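You operate a simulated robot arm through the tools that you are given. There is no shell and no other tool. Be economical: measure what you need, move in short steps, check, and stop when the job is done.

Carry out the task below with a simulated robot arm. There is one attempt and no reset: what you move stays moved.

TASK
Swap the boat slide in the viewer for the hills slide and focus it.
Fine: light off before a slide comes out, and off at the end; the old slide goes in the rack's empty slot.
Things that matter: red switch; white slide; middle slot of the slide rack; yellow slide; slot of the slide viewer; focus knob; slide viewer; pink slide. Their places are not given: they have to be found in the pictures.

The check looks at the end state, three seconds after you hand in, the way a careful person would. Anything else that was tipped, shoved, dropped, spilled or broken makes it a failure.

THE ROBOT
A 6-joint arm with a two-finger parallel gripper, fixed in place. Base frame: the origin is at the foot of the arm, x ahead of it, y to its left, z up; the work surface is at about z = 80. Readings come in cm, rad, newtons and seconds.
With the tool pointing down near the work surface it reaches from about 24 to 64 cm from the base axis. Its first joint turns from -1.152 to 1.152 rad. Payload 2.7 kg.
The tool frame sits at the grasp point between the pads (the TCP): z along the fingers, y along the line on which they close. The tips reach 2.3 cm beyond it. Largest opening 9.4 cm; finger width 3.8, thickness 1; the body of the gripper, 5.4 by 9.6 cm, starts 3.9 cm behind the TCP.
Orientation is told as [roll, pitch, yaw] about the base's x, y, z axes, in that order, counted from this pose: with the fingers straight down and closing along the base's y, the tool's x points along the base's -x, its y along +y and its z along -z.

THE INTERFACE
- The arm moves only by the tool nudge_tool. Its argument "deltas" is a list of rows, each an object (a shift or turn left out is 0, a gripper value left out holds the last) with "xyz": the shift along the tool's x, y, z in cm, a list of three; "dr": the turn, a rotation vector about the tool's x, y, z in rad, a list of three; "jaw": the closure, from 0 (fully open) to 1 (shut). In form: [{"xyz": [x, y, z], "dr": [ax, ay, az], "jaw": jaw}, ...]. A call has 1 to 10 rows; each row shifts and turns the commanded pose from where the row before left it, along the tool's axes as they then stand. Each row takes 0.2 s and may step no farther than 5 cm and 0.15 rad from the row before; otherwise, or with a gripper value out of range, the whole call is refused. Where a pose cannot be reached the arm comes as near as it can. A force on the tool above 40 N (or 10 N above the force at the start of the call, whichever is more), or a blocked arm, ends the call early, and 0.2 s more pass. Each finger travels about 4.5 cm/s and halts on what it meets, pressing with about 42 N; the grip force reading is that of the motor and also rises with nothing between the fingers. The clock runs only during rows and for 0.2 s after the last one: add rows that do not move to give the fingers time. The reply holds the time, the measured pose of the TCP, the force on the tool along the base axes, the opening and the grip force, in the units named above and with some noise.
- Cameras (640 x 400 px; columns grow to the right, rows downward): "scene" is fixed at [8.34, -44.95, 138.98]; the picture's right is [0.61, -0.80, 0.00], its down [-0.55, -0.42, -0.72] and it looks along [0.58, 0.44, -0.69] (base axes); focal length 325 px, centre (320, 200). "wrist" rides on the gripper at [8.6, 1.6, -7.4] in the tool frame; the picture's right is [-0.18, 0.98, 0.00], its down [-0.58, -0.11, -0.81] and it looks along [-0.79, -0.15, 0.59] (tool axes); focal length 243 px, centre (320, 200).
- capture(camera): a new picture of that camera. The clock stands still meanwhile.
- probe_pixels(camera, pixels): for up to 12 pixels [column, row] of the newest picture of that camera ("zoom" is the newest enlarged one), the place [x, y, z] in the base frame of the surface seen there, good to about 0.2 cm. The clock stands still meanwhile.
- enlarge(camera, box): a new picture of the part [left, top, right, bottom] of that camera's present view, enlarged. The clock stands still meanwhile.
- close_job(): hands the job in; it is judged then, once.

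Work in short steps. Measure before you move; look again where a grasp or a placing could have gone wrong, and mend it. You have 80 turns and 54 pictures in all, those below and enlarged ones among them. Open the gripper and draw the arm clear of the work before you hand the job in, unless the task says otherwise; then end with one line.

The tools are called after "Call:" by a JSON object that holds its "op" and its "data". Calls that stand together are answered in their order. nudge_tool: Moves the arm, as the interface text tells. Its arguments: {"type":"object","properties":{"deltas":{"type":"array"}},"required":["deltas"]} The other tools are called the same way: capture (camera) takes a picture; probe_pixels (camera, pixels) gives the place of the surface under pixels of a picture; enlarge (camera, box) takes an enlarged picture of a part of a camera's view; close_job () hands the job in.

At the start:

```text
time_s: 0.0
eef_pos: [30.15, -13.26, 110.01]
tool_rot: [0.0, 0.0, 0.0]
wrist_force: [0.2, -0.4, 0.3]
finger_gap: 9.38
grip_force: 0.0
```

scene: 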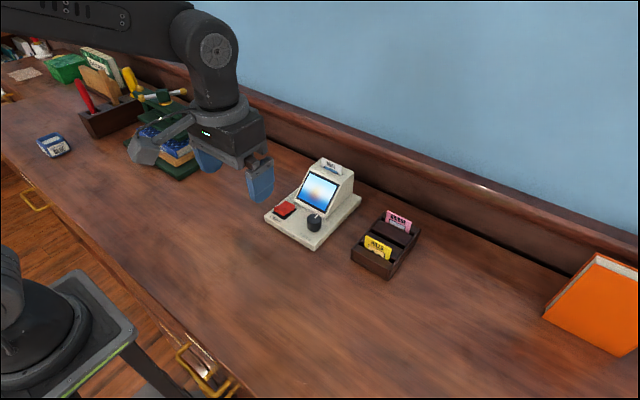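
wrist: 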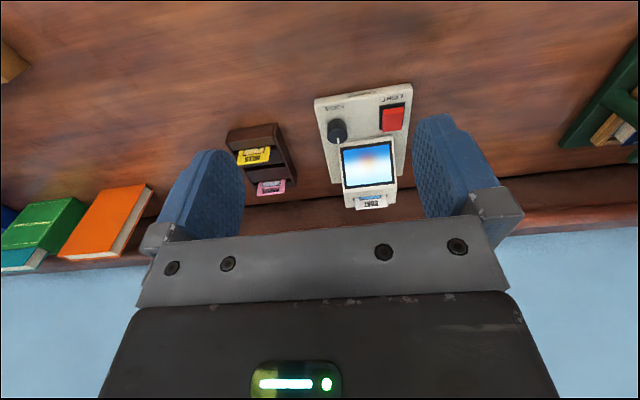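

The scene shows the viewer around (315,205) and the rack around (388,243). I enlarge both to read the labels.

Call:
{"op": "enlarge", "data": {"camera": "scene", "box": [255, 145, 435, 285]}}

Call:
{"op": "enlarge", "data": {"camera": "wrist", "box": [215, 75, 425, 215]}}

```text
2.86 times, centred on (345, 215) of scene
```

zoom: 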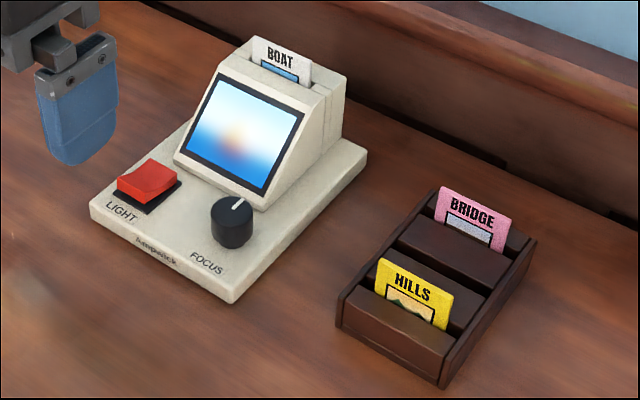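

```text
2.86 times, centred on (320, 145) of wrist
```

zoom: 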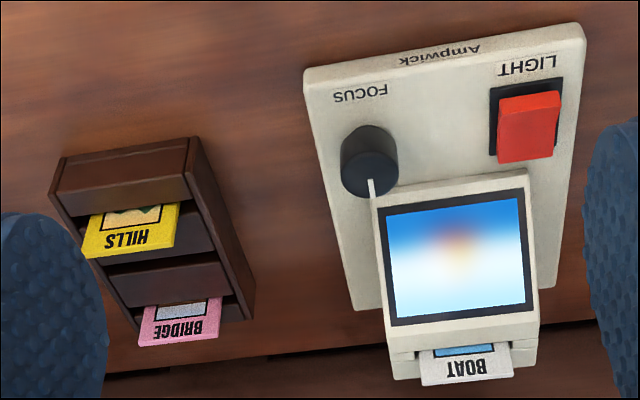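

Yellow is hills, white is boat, pink is bridge. I probe key points in the zoomed view: first retake the scene zoom is unnecessary; I use the wrist zoom and scene picture.

Call:
{"op": "probe_pixels", "data": {"camera": "zoom", "pixels": [[423, 383], [510, 374], [420, 352], [508, 342], [530, 115], [525, 150], [368, 150], [371, 183], [305, 72], [582, 30], [556, 285], [360, 305]]}}

Call:
{"op": "probe_pixels", "data": {"camera": "zoom", "pixels": [[90, 255], [172, 244], [93, 218], [176, 205], [142, 342], [216, 334], [150, 309], [220, 300], [190, 145], [60, 165], [245, 310], [150, 275]]}}

Call:
{"op": "enlarge", "data": {"camera": "scene", "box": [320, 200, 430, 285]}}

```text
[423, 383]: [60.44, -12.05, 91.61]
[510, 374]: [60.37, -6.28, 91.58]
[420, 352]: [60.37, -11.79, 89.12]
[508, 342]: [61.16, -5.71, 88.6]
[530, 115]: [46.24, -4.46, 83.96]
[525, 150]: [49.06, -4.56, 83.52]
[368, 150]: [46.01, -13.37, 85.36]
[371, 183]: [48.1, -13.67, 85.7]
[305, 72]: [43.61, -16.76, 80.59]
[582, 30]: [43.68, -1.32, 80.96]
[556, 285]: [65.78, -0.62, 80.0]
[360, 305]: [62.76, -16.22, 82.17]
```

```text
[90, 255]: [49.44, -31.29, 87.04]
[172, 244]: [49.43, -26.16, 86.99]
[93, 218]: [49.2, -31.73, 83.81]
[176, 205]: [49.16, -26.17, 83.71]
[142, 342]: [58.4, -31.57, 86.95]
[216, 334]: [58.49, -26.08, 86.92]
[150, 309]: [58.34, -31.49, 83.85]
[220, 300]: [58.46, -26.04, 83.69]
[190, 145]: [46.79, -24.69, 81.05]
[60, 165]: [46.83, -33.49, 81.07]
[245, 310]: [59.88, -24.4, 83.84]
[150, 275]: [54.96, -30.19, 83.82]
```

```text
4.71 times, centred on (375, 242) of scene
```

zoom: 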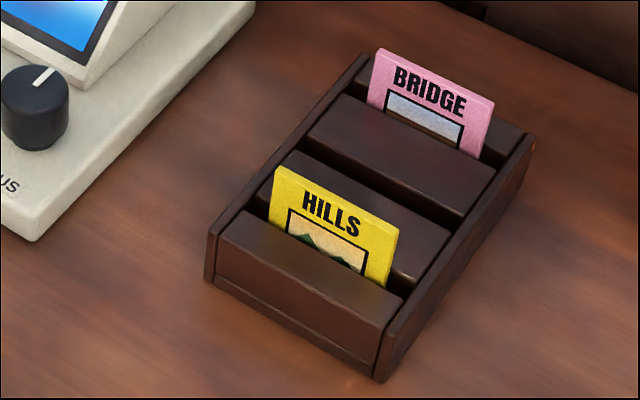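

Slides stand upright with faces along x. I probe thickness, slot edges and the wall from the scene view.

Call:
{"op": "probe_pixels", "data": {"camera": "zoom", "pixels": [[276, 170], [396, 232], [392, 282], [272, 222], [330, 200], [345, 192], [305, 152], [440, 208], [290, 152], [460, 222], [310, 130], [385, 240]]}}

Call:
{"op": "enlarge", "data": {"camera": "scene", "box": [270, 150, 380, 220]}}

```text
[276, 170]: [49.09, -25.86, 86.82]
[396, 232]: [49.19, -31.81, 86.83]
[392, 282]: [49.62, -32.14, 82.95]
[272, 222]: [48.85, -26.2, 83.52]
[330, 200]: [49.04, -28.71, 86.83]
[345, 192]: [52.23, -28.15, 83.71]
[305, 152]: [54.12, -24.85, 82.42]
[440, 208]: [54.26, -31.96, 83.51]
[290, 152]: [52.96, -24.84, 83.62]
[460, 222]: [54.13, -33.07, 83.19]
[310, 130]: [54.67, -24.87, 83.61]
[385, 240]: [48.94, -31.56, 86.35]
```

```text
5.71 times, centred on (325, 185) of scene
```

zoom: 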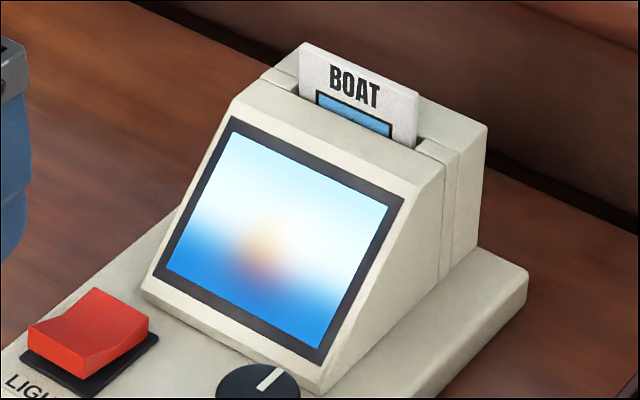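

The viewer zoom shows the boat slide top at (355,85), the rocker at (88,330). I probe these plus the wall.

Call:
{"op": "probe_pixels", "data": {"camera": "zoom", "pixels": [[305, 48], [412, 98], [360, 72], [303, 95], [410, 146], [280, 75], [470, 130], [60, 335], [75, 345], [100, 297], [140, 320], [560, 130]]}}

Call:
{"op": "probe_pixels", "data": {"camera": "zoom", "pixels": [[235, 120], [440, 170], [445, 150], [425, 150], [600, 40], [500, 60], [35, 330], [145, 325], [80, 355], [255, 385], [275, 370], [292, 385]]}}

```text
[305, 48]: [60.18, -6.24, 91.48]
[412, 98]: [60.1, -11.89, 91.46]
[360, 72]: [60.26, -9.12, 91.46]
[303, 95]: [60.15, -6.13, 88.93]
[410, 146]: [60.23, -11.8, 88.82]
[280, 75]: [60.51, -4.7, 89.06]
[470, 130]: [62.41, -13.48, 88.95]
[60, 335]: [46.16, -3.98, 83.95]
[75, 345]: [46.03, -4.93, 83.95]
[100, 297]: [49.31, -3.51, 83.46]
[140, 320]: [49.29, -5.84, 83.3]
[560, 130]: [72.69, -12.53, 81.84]
```

```text
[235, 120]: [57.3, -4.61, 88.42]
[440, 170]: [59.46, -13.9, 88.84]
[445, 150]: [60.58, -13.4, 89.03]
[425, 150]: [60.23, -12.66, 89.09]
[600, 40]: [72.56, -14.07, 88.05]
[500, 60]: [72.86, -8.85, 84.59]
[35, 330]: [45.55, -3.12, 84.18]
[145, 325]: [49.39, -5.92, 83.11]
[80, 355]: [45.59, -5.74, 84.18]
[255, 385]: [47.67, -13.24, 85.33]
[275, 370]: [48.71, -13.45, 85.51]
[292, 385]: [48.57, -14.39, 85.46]
```

The rocker is high at its front (x≈45.6) and low at the back, so light is on; front press turns it off. First I turn the tool yaw +90° with closed jaws.

Call:
{"op": "nudge_tool", "data": {"deltas": [{"dr": [0, 0, -0.15], "jaw": 1}, {"dr": [0, 0, -0.15]}, {"dr": [0, 0, -0.15]}, {"dr": [0, 0, -0.15]}, {"dr": [0, 0, -0.15]}, {"dr": [0, 0, -0.15]}, {"dr": [0, 0, -0.15]}, {"dr": [0, 0, -0.15]}, {"dr": [0, 0, -0.15]}, {"dr": [0, 0, -0.15]}]}}

Call:
{"op": "nudge_tool", "data": {"deltas": [{"dr": [0, 0, -0.0708]}, {}]}}

```text
time_s: 2.2
eef_pos: [30.27, -13.23, 110.1]
tool_rot: [-0.001, 0.001, 1.503]
wrist_force: [-0.5, -0.7, 0.8]
finger_gap: 0.0
grip_force: 42.0
```

```text
time_s: 2.8
eef_pos: [30.17, -13.23, 110.08]
tool_rot: [-0.001, 0.0, 1.57]
wrist_force: [0.3, 0.3, 0.5]
finger_gap: 0.03
grip_force: 41.7
```

Yaw reached. Moving over the rocker's front end (45.9, -4.5), staying above it.

Call:
{"op": "nudge_tool", "data": {"deltas": [{"xyz": [-2.18, -3.93, 0]}, {"xyz": [-2.18, -3.93, 0]}, {"xyz": [-2.18, -3.93, 0]}, {"xyz": [-2.19, -3.93, 0]}, {"xyz": [0, 0, 4.5]}, {"xyz": [0, 0, 4.5]}, {"xyz": [0, 0, 4.5]}, {"xyz": [0, 0, 4.5]}, {"xyz": [0, 0, 2.0]}, {}]}}

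Call:
{"op": "capture", "data": {"camera": "scene"}}

```text
time_s: 5.0
eef_pos: [45.81, -4.39, 90.1]
tool_rot: [0.001, 0.0, 1.572]
wrist_force: [-0.2, 0.0, -0.1]
finger_gap: 0.01
grip_force: 42.7
```

```text
47 pictures are left
```

scene: 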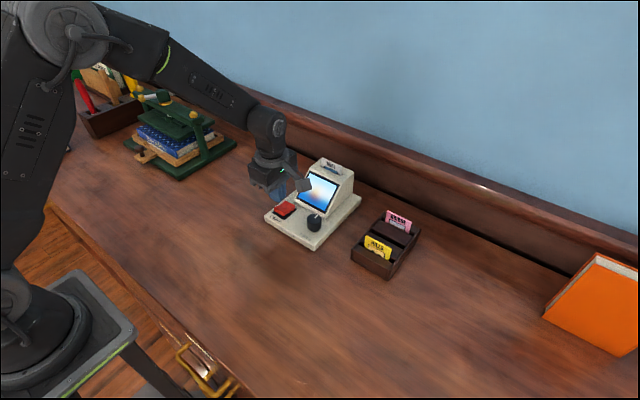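

Tips are at about z 87.8 above the rocker front. I press down in small steps to roughly 83.2 and lift again.

Call:
{"op": "nudge_tool", "data": {"deltas": [{"xyz": [0, 0, 1.7]}, {"xyz": [0, 0, 1.5]}, {"xyz": [0, 0, 0.4]}, {"xyz": [0, 0, 0.3]}, {"xyz": [0, 0, 0.3]}, {"xyz": [0, 0, 0.3]}, {}]}}

Call:
{"op": "enlarge", "data": {"camera": "scene", "box": [260, 150, 370, 250]}}

```text
time_s: 6.7
eef_pos: [45.94, -4.44, 85.72]
tool_rot: [0.0, -0.001, 1.571]
wrist_force: [-6.4, -0.3, 9.7]
finger_gap: 0.0
grip_force: 41.8
stopped in row 7: the force on the tool passed its limit (the readings are from after the stop); the commanded pose is now the measured one
```

```text
4.00 times, centred on (315, 200) of scene
```

zoom: 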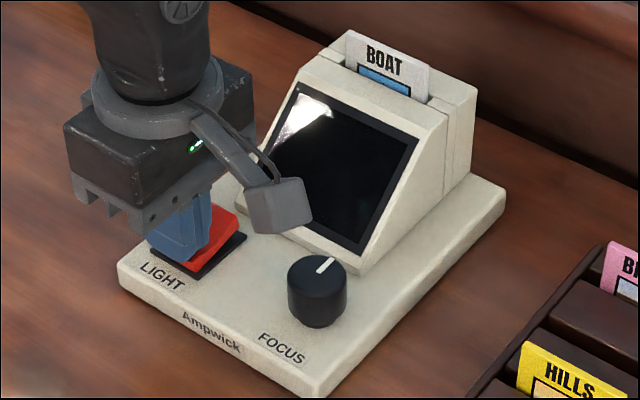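

The screen is dark: light off. I lift, open partly and go above the boat slide (60.35, -9.05).

Call:
{"op": "nudge_tool", "data": {"deltas": [{"xyz": [0, 0, -4]}, {"xyz": [0, 0, -5]}, {"xyz": [0, 0, -4]}, {"xyz": [1.16, -3.6, 0], "jaw": 0.6}, {"xyz": [1.16, -3.6, 0]}, {"xyz": [1.16, -3.6, 0]}, {"xyz": [1.15, -3.6, 0]}, {"xyz": [0, 0, 3]}, {}]}}

Call:
{"op": "enlarge", "data": {"camera": "scene", "box": [270, 120, 380, 220]}}

Call:
{"op": "capture", "data": {"camera": "wrist"}}

```text
time_s: 8.7
eef_pos: [60.65, -9.39, 95.86]
tool_rot: [0.001, 0.0, 1.57]
wrist_force: [0.5, 0.1, 0.8]
finger_gap: 3.78
grip_force: 0.1
```

```text
4.00 times, centred on (325, 170) of scene
```

zoom: 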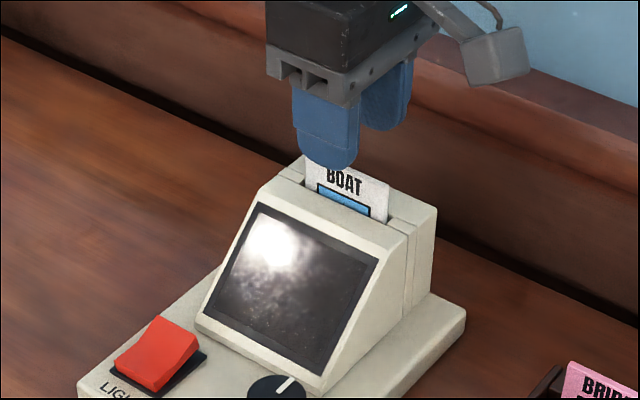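

```text
44 pictures are left
```

wrist: 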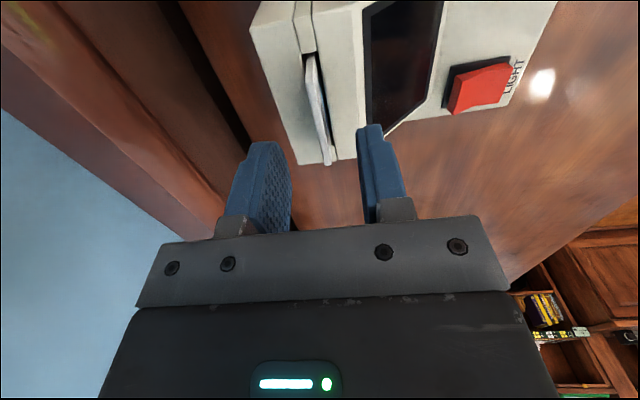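

The slide stands between the fingers. I correct by 0.3 cm, lower to TCP z≈91.7 and close gently.

Call:
{"op": "nudge_tool", "data": {"deltas": [{"xyz": [-0.3, 0.25, 1.5]}, {"xyz": [0, 0, 1.5]}, {"xyz": [0, 0, 1.1]}, {"jaw": 0.8}, {"jaw": 0.9}, {"jaw": 1}, {}, {}]}}

Call:
{"op": "enlarge", "data": {"camera": "scene", "box": [270, 120, 380, 220]}}

```text
time_s: 10.5
eef_pos: [60.24, -8.98, 91.87]
tool_rot: [-0.003, 0.001, 1.571]
wrist_force: [13.1, 0.7, 1.5]
finger_gap: 0.35
grip_force: 42.1
```

```text
4.00 times, centred on (325, 170) of scene
```

zoom: 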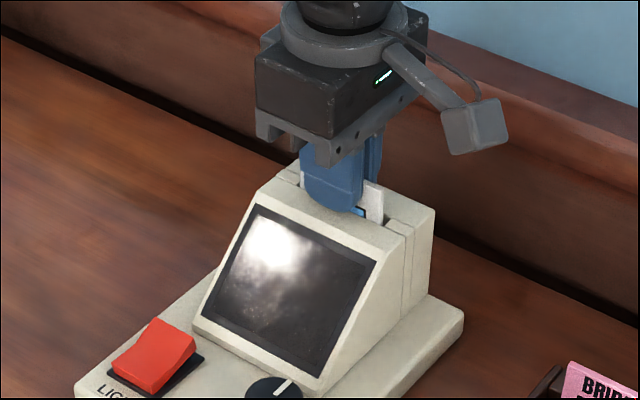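

Gripped, 0.35 cm thick. A 13 N side load in +x means the slide sits slightly further back; I relieve 0.12 cm and lift.

Call:
{"op": "nudge_tool", "data": {"deltas": [{"xyz": [0, -0.12, 0]}, {}]}}

```text
time_s: 11.1
eef_pos: [60.17, -8.91, 91.7]
tool_rot: [0.002, 0.0, 1.571]
wrist_force: [5.5, -1.3, 4.9]
finger_gap: 0.32
grip_force: 42.2
```

Load fell to 5.5 N; one more small relief, then lift straight up.

Call:
{"op": "nudge_tool", "data": {"deltas": [{"xyz": [0, -0.08, 0]}, {"xyz": [0, 0, -0.5]}, {"xyz": [0, 0, -1.5]}, {"xyz": [0, 0, -3]}, {"xyz": [0, 0, -3]}, {}]}}

Call:
{"op": "enlarge", "data": {"camera": "scene", "box": [270, 100, 430, 200]}}

```text
time_s: 12.5
eef_pos: [60.3, -8.6, 99.55]
tool_rot: [-0.001, 0.0, 1.572]
wrist_force: [0.3, 0.1, -0.3]
finger_gap: 0.34
grip_force: 42.2
```

```text
4.00 times, centred on (350, 150) of scene
```

zoom: 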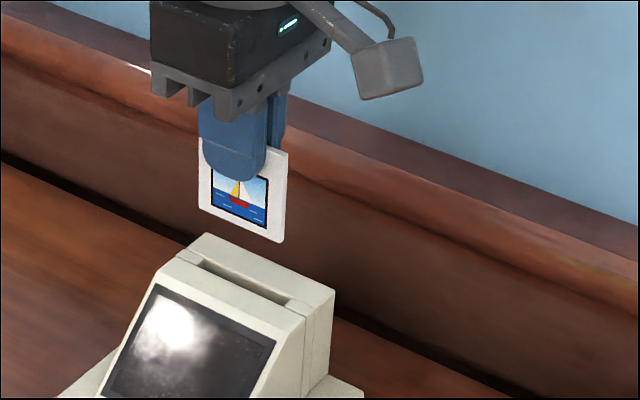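

Slide is clear of the viewer. I measure the now-visible slot and the slide's corners.

Call:
{"op": "probe_pixels", "data": {"camera": "zoom", "pixels": [[203, 208], [282, 240], [284, 153], [200, 150], [195, 262], [285, 303], [205, 258], [293, 298], [240, 278], [246, 273], [190, 255], [300, 305]]}}

Call:
{"op": "enlarge", "data": {"camera": "scene", "box": [360, 205, 430, 260]}}

```text
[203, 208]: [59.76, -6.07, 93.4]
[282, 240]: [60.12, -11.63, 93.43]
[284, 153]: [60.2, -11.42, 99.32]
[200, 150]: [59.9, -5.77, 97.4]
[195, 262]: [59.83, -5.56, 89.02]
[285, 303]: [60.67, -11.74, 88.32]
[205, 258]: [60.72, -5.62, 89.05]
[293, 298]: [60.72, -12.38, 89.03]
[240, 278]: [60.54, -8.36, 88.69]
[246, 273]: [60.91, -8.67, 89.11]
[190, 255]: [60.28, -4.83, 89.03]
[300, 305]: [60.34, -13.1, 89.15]
```

```text
7.27 times, centred on (395, 232) of scene
```

zoom: 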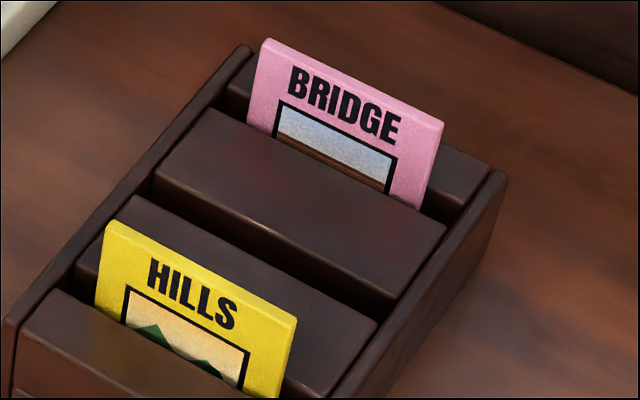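

Viewer slot mouth: x 59.85–60.8, y -5.6…-12.4. Now I measure the rack's middle slot edges.

Call:
{"op": "probe_pixels", "data": {"camera": "zoom", "pixels": [[135, 197], [250, 255], [370, 322], [160, 178], [275, 245], [395, 298], [200, 110], [330, 165], [440, 225], [260, 248], [150, 195], [390, 310]]}}

Call:
{"op": "probe_pixels", "data": {"camera": "zoom", "pixels": [[255, 262], [245, 245], [265, 235], [270, 228], [232, 95], [228, 112], [430, 208], [460, 215], [300, 50], [420, 110], [200, 270], [50, 295]]}}

```text
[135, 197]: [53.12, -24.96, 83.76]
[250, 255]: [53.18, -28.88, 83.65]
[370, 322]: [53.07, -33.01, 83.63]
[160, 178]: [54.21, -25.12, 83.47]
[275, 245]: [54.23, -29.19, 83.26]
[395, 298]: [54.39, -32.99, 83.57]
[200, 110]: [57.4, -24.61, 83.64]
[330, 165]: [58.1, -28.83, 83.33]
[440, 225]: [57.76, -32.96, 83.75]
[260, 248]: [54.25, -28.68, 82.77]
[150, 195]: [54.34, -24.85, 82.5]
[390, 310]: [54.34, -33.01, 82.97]
```

```text
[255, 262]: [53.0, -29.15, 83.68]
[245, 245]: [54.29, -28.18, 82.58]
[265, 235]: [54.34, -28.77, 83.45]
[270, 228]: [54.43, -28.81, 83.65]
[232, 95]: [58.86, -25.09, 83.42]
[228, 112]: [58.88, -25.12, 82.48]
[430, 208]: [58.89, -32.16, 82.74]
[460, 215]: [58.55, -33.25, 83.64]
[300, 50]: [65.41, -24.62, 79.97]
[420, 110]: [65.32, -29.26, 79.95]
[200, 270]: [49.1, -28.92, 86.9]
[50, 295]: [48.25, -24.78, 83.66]
```

Middle slot: x 53.2–54.3, y -24.9…-33; centre (53.8, -29.0). I carry the boat slide over it.

Call:
{"op": "nudge_tool", "data": {"deltas": [{"xyz": [4.03, 1.31, 0]}, {"xyz": [4.03, 1.31, 0]}, {"xyz": [4.03, 1.31, 0]}, {"xyz": [4.03, 1.31, 0]}, {"xyz": [4.03, 1.31, 0]}, {}, {}]}}

Call:
{"op": "nudge_tool", "data": {"deltas": [{"xyz": [0, 0, 3]}, {"xyz": [0, 0, 2]}, {}, {}]}}

Call:
{"op": "enlarge", "data": {"camera": "scene", "box": [350, 180, 430, 260]}}

Call:
{"op": "capture", "data": {"camera": "wrist"}}

```text
time_s: 14.1
eef_pos: [53.63, -28.52, 99.53]
tool_rot: [-0.001, 0.0, 1.573]
wrist_force: [1.0, 1.0, 0.9]
finger_gap: 0.37
grip_force: 41.6
```

```text
time_s: 15.1
eef_pos: [53.72, -28.76, 94.35]
tool_rot: [-0.001, 0.0, 1.57]
wrist_force: [0.5, 0.3, -0.1]
finger_gap: 0.36
grip_force: 41.8
```

```text
5.00 times, centred on (390, 220) of scene
```

zoom: 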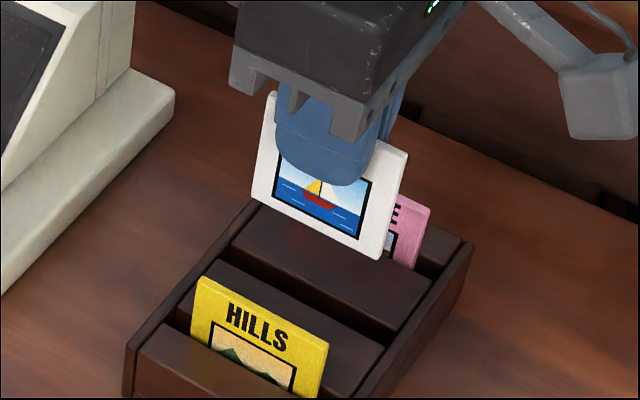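

```text
39 pictures are left
```

wrist: 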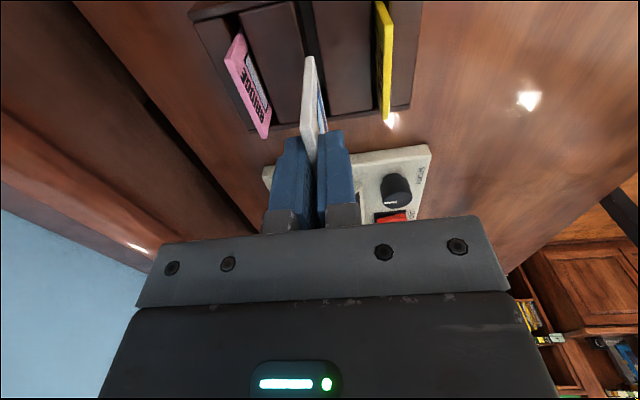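

The slide hangs over the middle slot. I probe its lower corners to confirm alignment.

Call:
{"op": "probe_pixels", "data": {"camera": "zoom", "pixels": [[256, 192], [375, 252], [310, 220], [402, 160], [340, 235], [280, 200], [365, 235], [265, 150]]}}

Call:
{"op": "probe_pixels", "data": {"camera": "wrist", "pixels": [[310, 65], [308, 130], [311, 100], [386, 80], [235, 45], [312, 30], [305, 12]]}}

```text
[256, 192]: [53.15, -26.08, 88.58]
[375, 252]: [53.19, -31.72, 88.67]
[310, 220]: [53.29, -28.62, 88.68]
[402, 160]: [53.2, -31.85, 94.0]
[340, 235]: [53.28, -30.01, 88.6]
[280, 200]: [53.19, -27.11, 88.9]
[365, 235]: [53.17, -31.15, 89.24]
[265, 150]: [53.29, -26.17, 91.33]
```

```text
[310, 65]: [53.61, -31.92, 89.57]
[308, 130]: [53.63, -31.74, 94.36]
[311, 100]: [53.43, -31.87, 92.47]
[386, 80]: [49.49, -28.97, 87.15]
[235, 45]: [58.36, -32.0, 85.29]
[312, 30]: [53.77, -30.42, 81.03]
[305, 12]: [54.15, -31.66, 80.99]
```

The slide's front face is at x≈53.22; by half-pitch from yellow/pink it should be ≈53.58. I shift +0.35 and lower to the slot mouth.

Call:
{"op": "nudge_tool", "data": {"deltas": [{"xyz": [0, -0.35, 0]}, {"xyz": [0, 0, 2]}, {"xyz": [0, 0, 1.8]}, {}]}}

Call:
{"op": "enlarge", "data": {"camera": "scene", "box": [350, 190, 430, 270]}}

Call:
{"op": "capture", "data": {"camera": "wrist"}}

```text
time_s: 16.1
eef_pos: [54.09, -28.84, 90.65]
tool_rot: [0.0, -0.001, 1.572]
wrist_force: [0.5, 0.7, -0.3]
finger_gap: 0.36
grip_force: 42.0
```

```text
5.00 times, centred on (390, 230) of scene
```

zoom: 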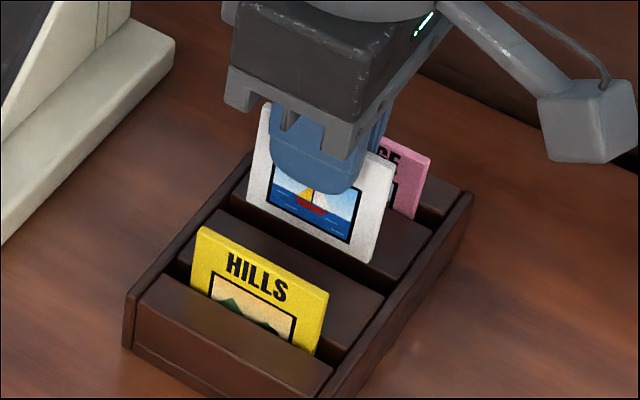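

```text
37 pictures are left
```

wrist: 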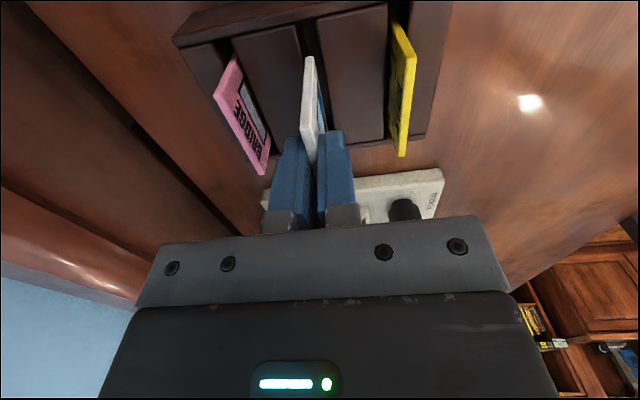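

The slide's bottom edge is just above the slot mouth and in line. I lower in small steps, watching force.

Call:
{"op": "nudge_tool", "data": {"deltas": [{"xyz": [0, 0, 0.8]}, {"xyz": [0, 0, 0.8]}, {}]}}

Call:
{"op": "enlarge", "data": {"camera": "scene", "box": [350, 190, 430, 270]}}

```text
time_s: 16.9
eef_pos: [54.06, -28.9, 89.26]
tool_rot: [-0.002, 0.0, 1.57]
wrist_force: [-0.4, 0.5, -0.2]
finger_gap: 0.37
grip_force: 42.2
```

```text
5.00 times, centred on (390, 230) of scene
```

zoom: 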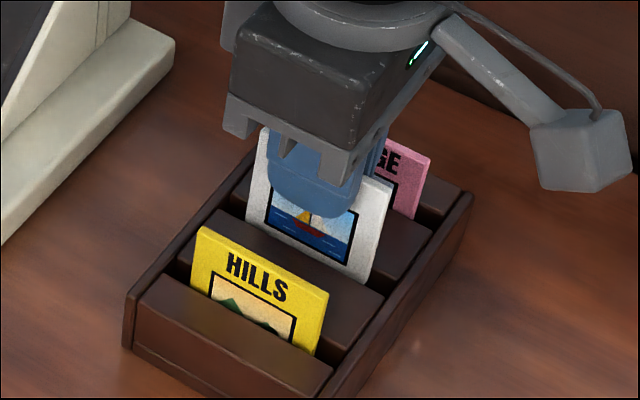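

It has entered the slot with no force. I continue down about 2 cm.

Call:
{"op": "nudge_tool", "data": {"deltas": [{"xyz": [0, 0, 0.7]}, {"xyz": [0, 0, 0.7]}, {"xyz": [0, 0, 0.4]}, {"xyz": [0, 0, 0.2]}, {}]}}

Call:
{"op": "enlarge", "data": {"camera": "scene", "box": [350, 190, 430, 270]}}

```text
time_s: 18.1
eef_pos: [54.07, -28.97, 87.08]
tool_rot: [0.0, 0.0, 1.573]
wrist_force: [0.0, -0.1, -0.1]
finger_gap: 0.33
grip_force: 42.1
```

```text
5.00 times, centred on (390, 230) of scene
```

zoom: 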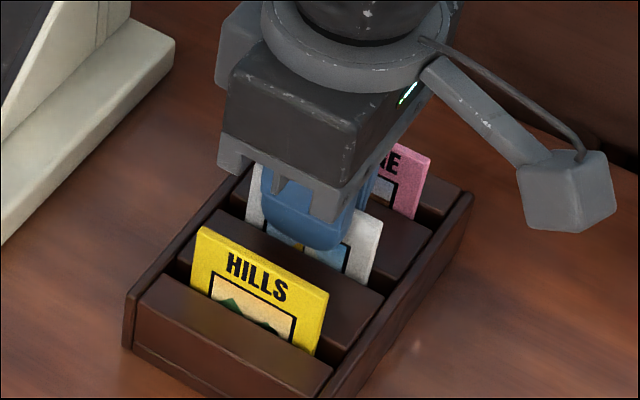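

The slide is nearly seated. I lower 0.3 more, open to about 2.8 cm and rise.

Call:
{"op": "nudge_tool", "data": {"deltas": [{"xyz": [0, 0, 0.2]}, {"xyz": [0, 0, 0.1]}, {"jaw": 0.9}, {"jaw": 0.7}, {}, {}]}}

Call:
{"op": "nudge_tool", "data": {"deltas": [{"xyz": [0, 0, -3]}, {"xyz": [0, 0, -4]}, {"xyz": [0, 0, -2]}, {}]}}

Call:
{"op": "enlarge", "data": {"camera": "scene", "box": [350, 190, 430, 270]}}

```text
time_s: 19.5
eef_pos: [54.09, -28.98, 86.95]
tool_rot: [0.001, 0.0, 1.57]
wrist_force: [-0.5, 0.2, -0.3]
finger_gap: 2.8
grip_force: 0.1
```

```text
time_s: 20.5
eef_pos: [54.33, -28.7, 96.04]
tool_rot: [-0.001, 0.001, 1.572]
wrist_force: [1.4, 0.6, 0.2]
finger_gap: 2.83
grip_force: 0.1
```

```text
5.00 times, centred on (390, 230) of scene
```

zoom: 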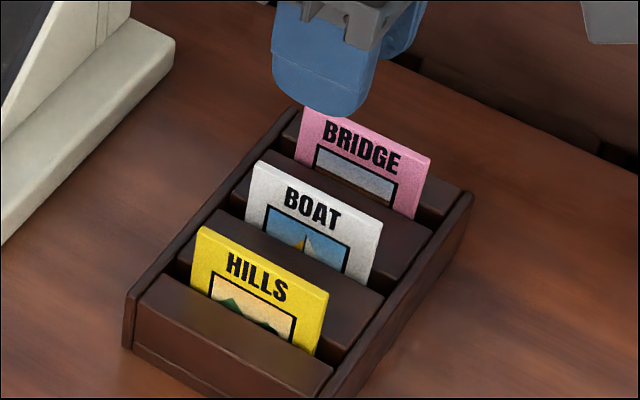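

The boat is seated in the middle slot. I move 4.6 cm toward the base over the hills slide and descend.

Call:
{"op": "nudge_tool", "data": {"deltas": [{"xyz": [0.1, 2.3, 0]}, {"xyz": [0, 2.3, 0]}, {"xyz": [0, 0, 3]}, {"xyz": [0, 0, 2]}, {}, {}]}}

Call:
{"op": "capture", "data": {"camera": "wrist"}}

```text
time_s: 21.9
eef_pos: [49.57, -28.86, 90.94]
tool_rot: [-0.001, 0.001, 1.57]
wrist_force: [0.1, 0.3, -0.2]
finger_gap: 2.82
grip_force: 0.1
```

```text
33 pictures are left
```

wrist: 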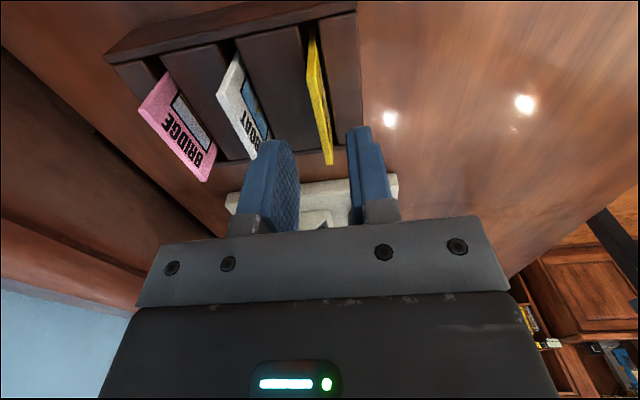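

Yellow is between the fingers. Descend 3.9 cm and close.

Call:
{"op": "nudge_tool", "data": {"deltas": [{"xyz": [0, 0, 1.5]}, {"xyz": [0, 0, 1.5]}, {"xyz": [0, 0, 0.9]}, {"jaw": 0.8}, {"jaw": 0.9}, {"jaw": 1}, {}, {}]}}

Call:
{"op": "enlarge", "data": {"camera": "scene", "box": [350, 190, 430, 270]}}

```text
time_s: 23.7
eef_pos: [49.65, -28.9, 87.07]
tool_rot: [0.0, 0.001, 1.571]
wrist_force: [0.7, 0.0, 1.0]
finger_gap: 0.34
grip_force: 42.1
```

```text
5.00 times, centred on (390, 230) of scene
```

zoom: 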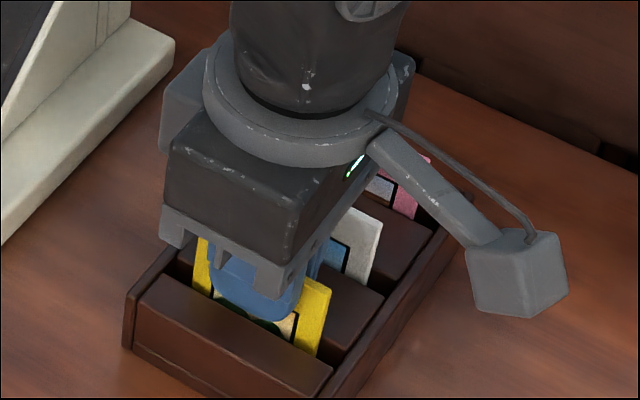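

Grip is clean. Lift to z≈99.5 and carry above the viewer slot.

Call:
{"op": "nudge_tool", "data": {"deltas": [{"xyz": [0, 0, -1.5]}, {"xyz": [0, 0, -3]}, {"xyz": [0, 0, -4]}, {"xyz": [0, 0, -4]}, {"xyz": [-4, -2.17, 0]}, {"xyz": [-4, -2.17, 0]}, {"xyz": [-4, -2.17, 0]}, {"xyz": [-4, -2.17, 0]}, {"xyz": [-4, -2.17, 0]}, {}]}}

Call:
{"op": "nudge_tool", "data": {"deltas": [{"xyz": [0, 0, 1.5]}, {}, {}]}}

Call:
{"op": "enlarge", "data": {"camera": "scene", "box": [290, 110, 370, 190]}}

```text
time_s: 25.9
eef_pos: [60.62, -8.82, 99.21]
tool_rot: [-0.001, 0.0, 1.57]
wrist_force: [0.5, 0.5, -0.7]
finger_gap: 0.36
grip_force: 41.7
```

```text
time_s: 26.7
eef_pos: [60.43, -8.83, 97.91]
tool_rot: [0.0, 0.0, 1.57]
wrist_force: [-0.9, 0.1, -1.5]
finger_gap: 0.35
grip_force: 42.1
```

```text
5.00 times, centred on (330, 150) of scene
```

zoom: 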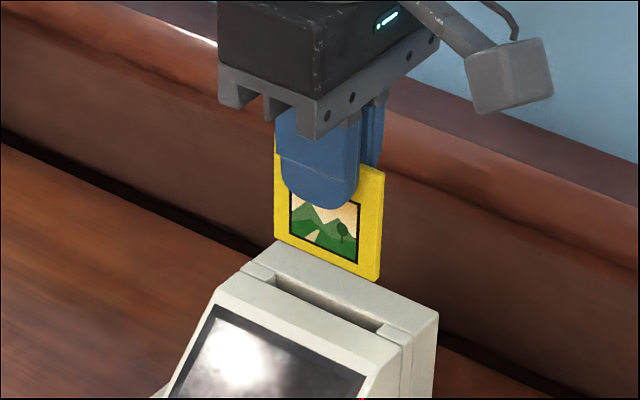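

Hills slide hangs over the slot. I probe slide bottom and slot edges.

Call:
{"op": "probe_pixels", "data": {"camera": "zoom", "pixels": [[280, 235], [370, 272], [330, 257], [372, 200], [305, 245], [300, 294], [340, 314], [273, 283], [382, 332], [310, 288], [355, 310], [390, 325]]}}

Call:
{"op": "capture", "data": {"camera": "wrist"}}

```text
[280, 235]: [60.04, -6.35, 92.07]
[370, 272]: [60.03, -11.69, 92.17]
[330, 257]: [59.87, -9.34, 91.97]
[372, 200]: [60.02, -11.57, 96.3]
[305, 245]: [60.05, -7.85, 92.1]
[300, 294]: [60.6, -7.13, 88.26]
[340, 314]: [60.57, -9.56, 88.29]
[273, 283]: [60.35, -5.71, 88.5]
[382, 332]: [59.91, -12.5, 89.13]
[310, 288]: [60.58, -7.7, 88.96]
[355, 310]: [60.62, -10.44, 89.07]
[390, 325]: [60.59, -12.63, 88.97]
```

```text
30 pictures are left
```

wrist: 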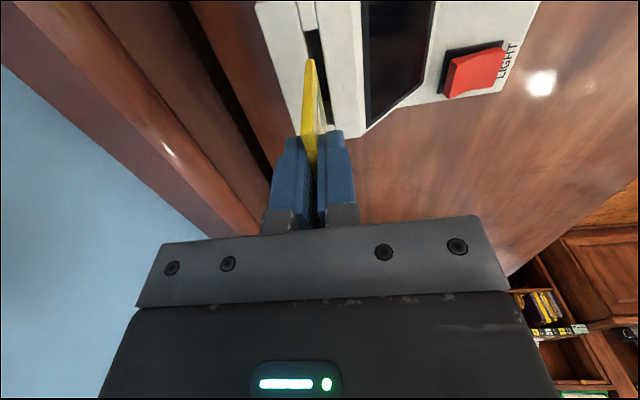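

Slide front face 60.02, slot walls ≈59.85–60.6, boat's front had been 60.18. Shift +0.12 in x and lower to just above the mouth.

Call:
{"op": "nudge_tool", "data": {"deltas": [{"xyz": [0, -0.12, 1]}, {"xyz": [0, 0, 1.4]}, {}, {}]}}

Call:
{"op": "enlarge", "data": {"camera": "scene", "box": [300, 140, 360, 190]}}

Call:
{"op": "enlarge", "data": {"camera": "wrist", "box": [240, 0, 400, 100]}}

```text
time_s: 27.7
eef_pos: [60.56, -9.06, 95.36]
tool_rot: [0.0, 0.0, 1.571]
wrist_force: [0.3, -0.3, -1.2]
finger_gap: 0.33
grip_force: 42.1
```

```text
8.00 times, centred on (330, 165) of scene
```

zoom: 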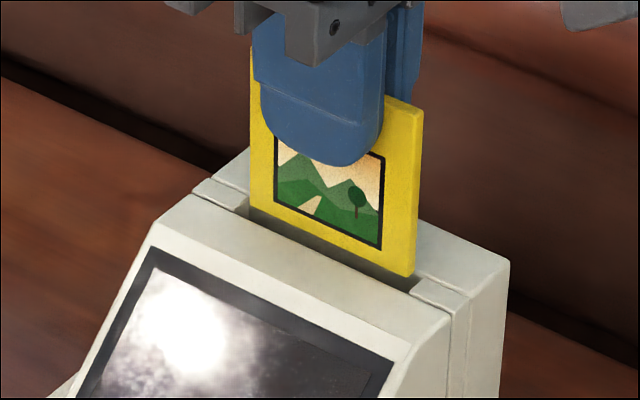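

```text
4.00 times, centred on (320, 50) of wrist
```

zoom: 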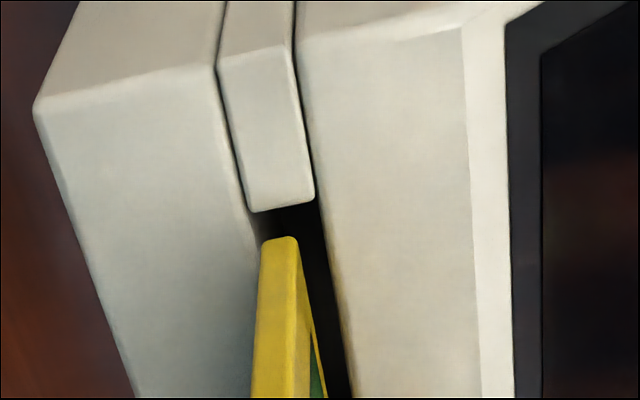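

Slide's bottom edge (278,240 in wrist zoom) lies within the slot mouth (~258–325). I lower gently.

Call:
{"op": "nudge_tool", "data": {"deltas": [{"xyz": [0, 0.05, 0.6]}, {"xyz": [0, 0, 0.5]}, {"xyz": [0, 0, 0.4]}, {}]}}

Call:
{"op": "enlarge", "data": {"camera": "scene", "box": [300, 140, 360, 190]}}

```text
time_s: 28.7
eef_pos: [60.34, -9.14, 94.0]
tool_rot: [-0.001, 0.0, 1.571]
wrist_force: [-0.8, 0.0, -0.1]
finger_gap: 0.34
grip_force: 42.1
```

```text
8.00 times, centred on (330, 165) of scene
```

zoom: 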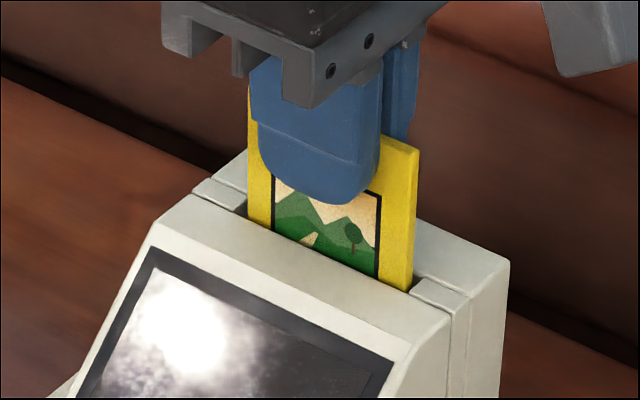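

The slide entered without force. Lowering the remaining ~2.1 cm to TCP z≈91.8.

Call:
{"op": "nudge_tool", "data": {"deltas": [{"xyz": [0, 0, 0.7]}, {"xyz": [0, 0, 0.7]}, {"xyz": [0, 0, 0.5]}, {"xyz": [0, 0, 0.2]}, {}]}}

Call:
{"op": "enlarge", "data": {"camera": "scene", "box": [300, 140, 360, 190]}}

```text
time_s: 29.9
eef_pos: [60.31, -9.15, 91.94]
tool_rot: [-0.001, 0.0, 1.571]
wrist_force: [0.1, -0.1, 0.3]
finger_gap: 0.35
grip_force: 41.8
```

```text
8.00 times, centred on (330, 165) of scene
```

zoom: 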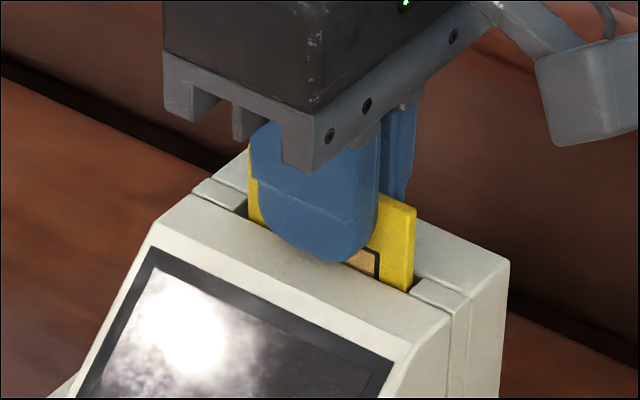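

A bit more down with force watch, then release and rise.

Call:
{"op": "nudge_tool", "data": {"deltas": [{"xyz": [0, 0, 0.2]}, {"xyz": [0, 0, 0.1]}, {"jaw": 0.9}, {"jaw": 0.7}, {}, {}]}}

Call:
{"op": "nudge_tool", "data": {"deltas": [{"xyz": [0, 0, -3]}, {"xyz": [0, 0, -4]}, {"xyz": [0, 0, -3]}, {}]}}

Call:
{"op": "enlarge", "data": {"camera": "scene", "box": [270, 150, 380, 250]}}

```text
time_s: 31.3
eef_pos: [60.29, -8.97, 91.71]
tool_rot: [0.0, 0.0, 1.571]
wrist_force: [-0.1, 0.5, 0.7]
finger_gap: 2.83
grip_force: 0.1
```

```text
time_s: 32.3
eef_pos: [60.38, -9.31, 101.76]
tool_rot: [-0.001, 0.0, 1.57]
wrist_force: [0.0, 0.1, 0.5]
finger_gap: 2.84
grip_force: 0.1
```

```text
4.00 times, centred on (325, 200) of scene
```

zoom: 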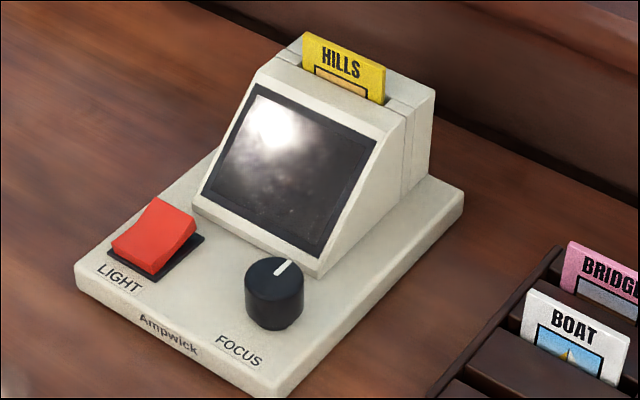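

Hills is in. I probe slide top height, rocker, knob and housing front edge.

Call:
{"op": "probe_pixels", "data": {"camera": "zoom", "pixels": [[310, 38], [380, 68], [158, 200], [192, 220], [115, 245], [150, 262], [195, 205], [248, 238], [210, 180], [275, 280], [250, 275], [300, 290]]}}

Call:
{"op": "probe_pixels", "data": {"camera": "zoom", "pixels": [[274, 257], [274, 302], [290, 262], [278, 273], [248, 285], [302, 275], [215, 165], [225, 140], [240, 205], [310, 265], [180, 215], [170, 235]]}}

```text
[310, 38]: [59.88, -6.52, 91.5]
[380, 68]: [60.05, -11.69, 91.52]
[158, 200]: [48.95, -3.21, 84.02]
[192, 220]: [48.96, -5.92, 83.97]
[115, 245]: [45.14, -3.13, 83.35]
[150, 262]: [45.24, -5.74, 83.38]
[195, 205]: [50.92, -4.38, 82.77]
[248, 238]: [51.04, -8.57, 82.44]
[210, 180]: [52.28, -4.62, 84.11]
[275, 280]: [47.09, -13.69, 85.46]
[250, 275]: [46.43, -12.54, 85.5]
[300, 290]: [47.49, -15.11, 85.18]
```

```text
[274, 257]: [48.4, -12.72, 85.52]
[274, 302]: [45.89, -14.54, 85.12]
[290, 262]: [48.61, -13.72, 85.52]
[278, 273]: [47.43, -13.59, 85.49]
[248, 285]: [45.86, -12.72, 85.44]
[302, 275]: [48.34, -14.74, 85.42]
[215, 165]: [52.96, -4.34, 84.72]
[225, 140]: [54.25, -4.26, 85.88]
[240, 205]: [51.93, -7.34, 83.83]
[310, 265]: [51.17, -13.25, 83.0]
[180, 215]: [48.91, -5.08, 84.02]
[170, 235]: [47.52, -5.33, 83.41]
```

Top at 91.5, same as the boat had. Now press the rocker's rear (48.7, -4.5) to switch on: approach with closed jaws.

Call:
{"op": "nudge_tool", "data": {"deltas": [{"xyz": [-1.53, 3.88, 0], "jaw": 1}, {"xyz": [-1.53, 3.88, 0]}, {"xyz": [-1.54, 3.88, 0]}, {}, {"xyz": [0, 0, 4.5]}, {"xyz": [0, 0, 4.5]}, {"xyz": [0, 0, 3]}, {"xyz": [0, 0, 1.5]}, {}]}}

Call:
{"op": "enlarge", "data": {"camera": "scene", "box": [260, 150, 370, 250]}}

```text
time_s: 34.3
eef_pos: [48.76, -4.38, 88.12]
tool_rot: [-0.002, 0.0, 1.57]
wrist_force: [-0.9, 0.5, 0.6]
finger_gap: 0.0
grip_force: 41.6
```

```text
4.00 times, centred on (315, 200) of scene
```

zoom: 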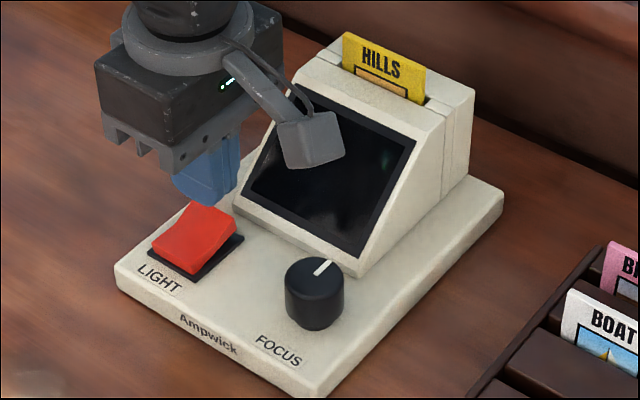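

Clear of the housing. Press down in small steps.

Call:
{"op": "nudge_tool", "data": {"deltas": [{"xyz": [0, 0, 1.3]}, {"xyz": [0, 0, 0.4]}, {"xyz": [0, 0, 0.3]}, {"xyz": [0, 0, 0.3]}, {"xyz": [0, 0, 0.2]}, {}]}}

Call:
{"op": "enlarge", "data": {"camera": "scene", "box": [260, 150, 370, 250]}}

```text
time_s: 35.7
eef_pos: [48.77, -4.49, 85.81]
tool_rot: [0.0, 0.0, 1.571]
wrist_force: [-4.2, -2.1, 6.3]
finger_gap: 0.0
grip_force: 42.2
```

```text
4.00 times, centred on (315, 200) of scene
```

zoom: 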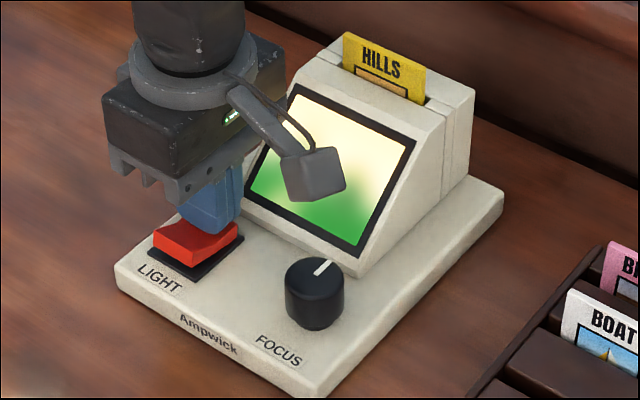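

Light is on, picture blurred. I rise, open to ~4.3 cm and move above the knob (≈47.1, -13.7), then look.

Call:
{"op": "nudge_tool", "data": {"deltas": [{"xyz": [0, 0, -3]}, {"xyz": [0, 0, -4]}, {"xyz": [3.07, 0.53, -2], "jaw": 0.54}, {"xyz": [3.07, 0.53, 0]}, {"xyz": [3.07, 0.54, 0]}, {}, {}]}}

Call:
{"op": "enlarge", "data": {"camera": "scene", "box": [270, 170, 350, 250]}}

Call:
{"op": "capture", "data": {"camera": "wrist"}}

```text
time_s: 37.3
eef_pos: [46.98, -13.77, 94.78]
tool_rot: [-0.001, -0.001, 1.572]
wrist_force: [0.0, -0.6, 0.1]
finger_gap: 4.31
grip_force: 0.1
```

```text
5.00 times, centred on (310, 210) of scene
```

zoom: 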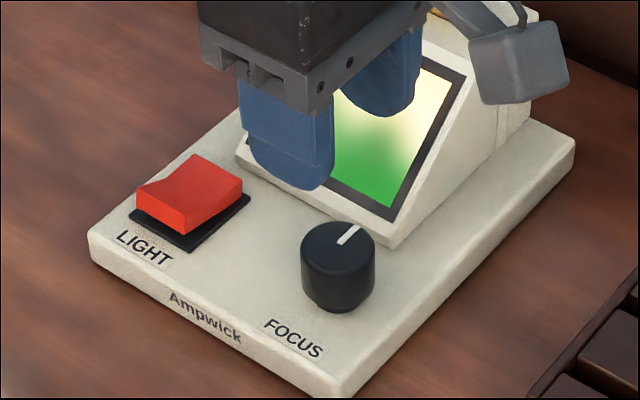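

```text
21 pictures are left
```

wrist: 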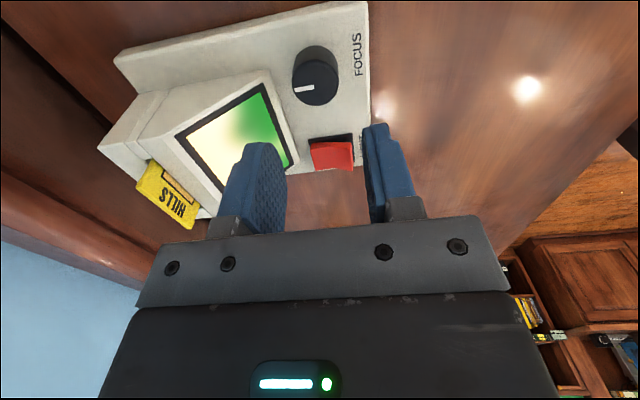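

I probe knob edges in both views for its centre and diameter.

Call:
{"op": "probe_pixels", "data": {"camera": "zoom", "pixels": [[303, 246], [374, 248], [340, 226], [338, 270], [338, 248], [315, 232], [365, 262], [304, 290], [372, 295], [338, 310], [340, 240], [357, 227]]}}

Call:
{"op": "probe_pixels", "data": {"camera": "wrist", "pixels": [[294, 90], [338, 88], [316, 104], [316, 62], [300, 88], [316, 82], [334, 60], [295, 60]]}}

```text
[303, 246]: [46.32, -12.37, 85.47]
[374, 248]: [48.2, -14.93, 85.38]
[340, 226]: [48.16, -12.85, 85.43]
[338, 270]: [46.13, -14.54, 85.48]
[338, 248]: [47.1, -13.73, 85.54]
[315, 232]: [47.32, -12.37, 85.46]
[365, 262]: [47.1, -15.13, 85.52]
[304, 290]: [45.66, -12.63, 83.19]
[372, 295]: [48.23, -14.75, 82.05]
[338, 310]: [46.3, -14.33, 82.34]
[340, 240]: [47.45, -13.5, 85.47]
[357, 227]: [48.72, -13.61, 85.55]
```

```text
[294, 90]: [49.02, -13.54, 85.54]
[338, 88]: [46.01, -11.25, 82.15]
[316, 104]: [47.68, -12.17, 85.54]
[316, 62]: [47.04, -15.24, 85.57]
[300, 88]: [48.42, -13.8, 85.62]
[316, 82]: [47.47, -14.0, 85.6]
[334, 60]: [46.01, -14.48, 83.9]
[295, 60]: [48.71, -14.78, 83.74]
```

Knob centre ≈(47.25, -13.7), diameter ≈3.1. I shift +0.25 in x, lower to TCP z≈85.6 and grip.

Call:
{"op": "nudge_tool", "data": {"deltas": [{"xyz": [0, -0.25, 3]}, {"xyz": [0, 0, 3]}, {"xyz": [0, 0, 2]}, {"xyz": [0, 0, 1.2]}, {}, {"jaw": 0.65}, {"jaw": 0.7}, {"jaw": 0.8}, {}]}}

Call:
{"op": "enlarge", "data": {"camera": "scene", "box": [270, 160, 370, 250]}}

```text
time_s: 39.3
eef_pos: [47.52, -13.68, 85.61]
tool_rot: [-0.002, 0.0, 1.571]
wrist_force: [7.7, -0.3, 0.0]
finger_gap: 3.33
grip_force: 41.9
```

```text
4.44 times, centred on (320, 205) of scene
```

zoom: 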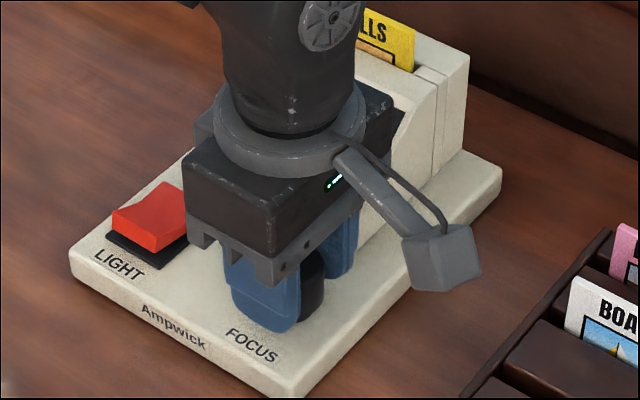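

Knob gripped (3.33 cm) but the scene camera can't see the screen. I relieve the 8 N side load, turn 0.6 rad clockwise and look with the wrist camera.

Call:
{"op": "nudge_tool", "data": {"deltas": [{"xyz": [0, -0.12, 0]}, {"dr": [0, 0, 0.15]}, {"dr": [0, 0, 0.15]}, {"dr": [0, 0, 0.15]}, {"dr": [0, 0, 0.15]}, {}]}}

Call:
{"op": "capture", "data": {"camera": "wrist"}}

```text
time_s: 40.7
eef_pos: [47.48, -13.69, 85.52]
tool_rot: [0.002, 0.0, 0.967]
wrist_force: [-20.8, -3.5, 22.4]
finger_gap: 3.35
grip_force: 41.7
```

```text
19 pictures are left
```

wrist: 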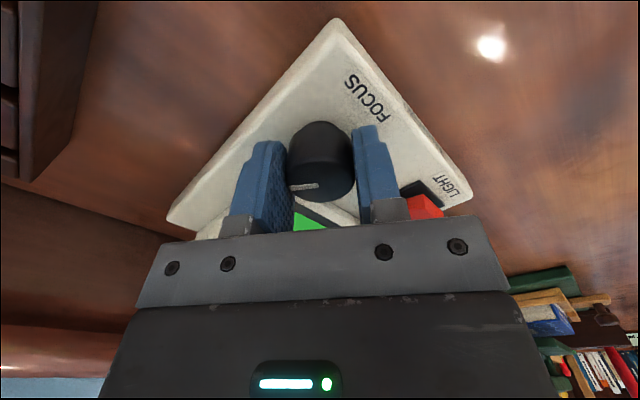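

The -21/+22 N load suggests the finger corner brushes the housing foot. I open slightly, raise 1.0 cm, and regrip the upper knob.

Call:
{"op": "nudge_tool", "data": {"deltas": [{"jaw": 0.58}, {}, {"xyz": [0, 0, -0.5]}, {"xyz": [0, 0, -0.5]}, {}]}}

Call:
{"op": "nudge_tool", "data": {"deltas": [{"jaw": 0.7}, {"jaw": 0.8}, {}]}}

```text
time_s: 41.9
eef_pos: [47.39, -13.48, 86.5]
tool_rot: [-0.001, 0.0, 0.971]
wrist_force: [0.1, -0.7, -0.2]
finger_gap: 3.94
grip_force: 0.0
```

```text
time_s: 42.7
eef_pos: [47.49, -13.45, 86.61]
tool_rot: [0.001, 0.0, 0.97]
wrist_force: [3.9, -1.9, 0.5]
finger_gap: 3.3
grip_force: 41.7
```

Clean grip. To judge focus I release and lift to see the screen with the knob turned 0.6 rad.

Call:
{"op": "nudge_tool", "data": {"deltas": [{"jaw": 0.56}, {}, {"xyz": [0, 0, -3]}, {"xyz": [0, 0, -4]}, {"xyz": [0, 0, -4]}, {}]}}

Call:
{"op": "capture", "data": {"camera": "scene"}}

Call:
{"op": "capture", "data": {"camera": "wrist"}}

```text
time_s: 44.1
eef_pos: [47.73, -13.65, 97.59]
tool_rot: [-0.001, 0.0, 0.97]
wrist_force: [0.5, -0.2, 0.4]
finger_gap: 4.14
grip_force: 0.0
```

```text
18 pictures are left
```

scene: 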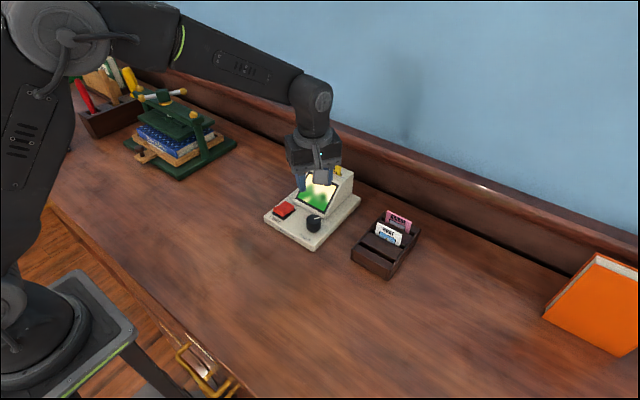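

```text
17 pictures are left
```

wrist: 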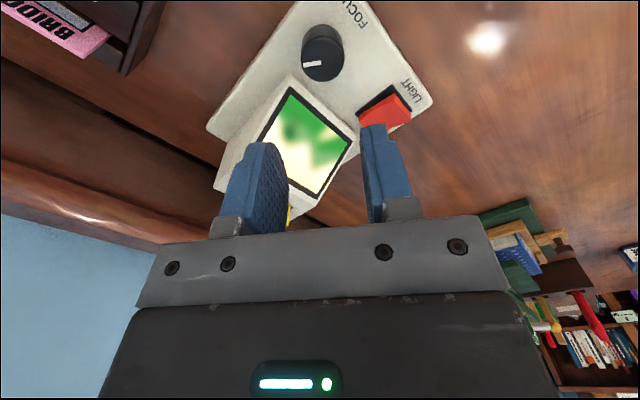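

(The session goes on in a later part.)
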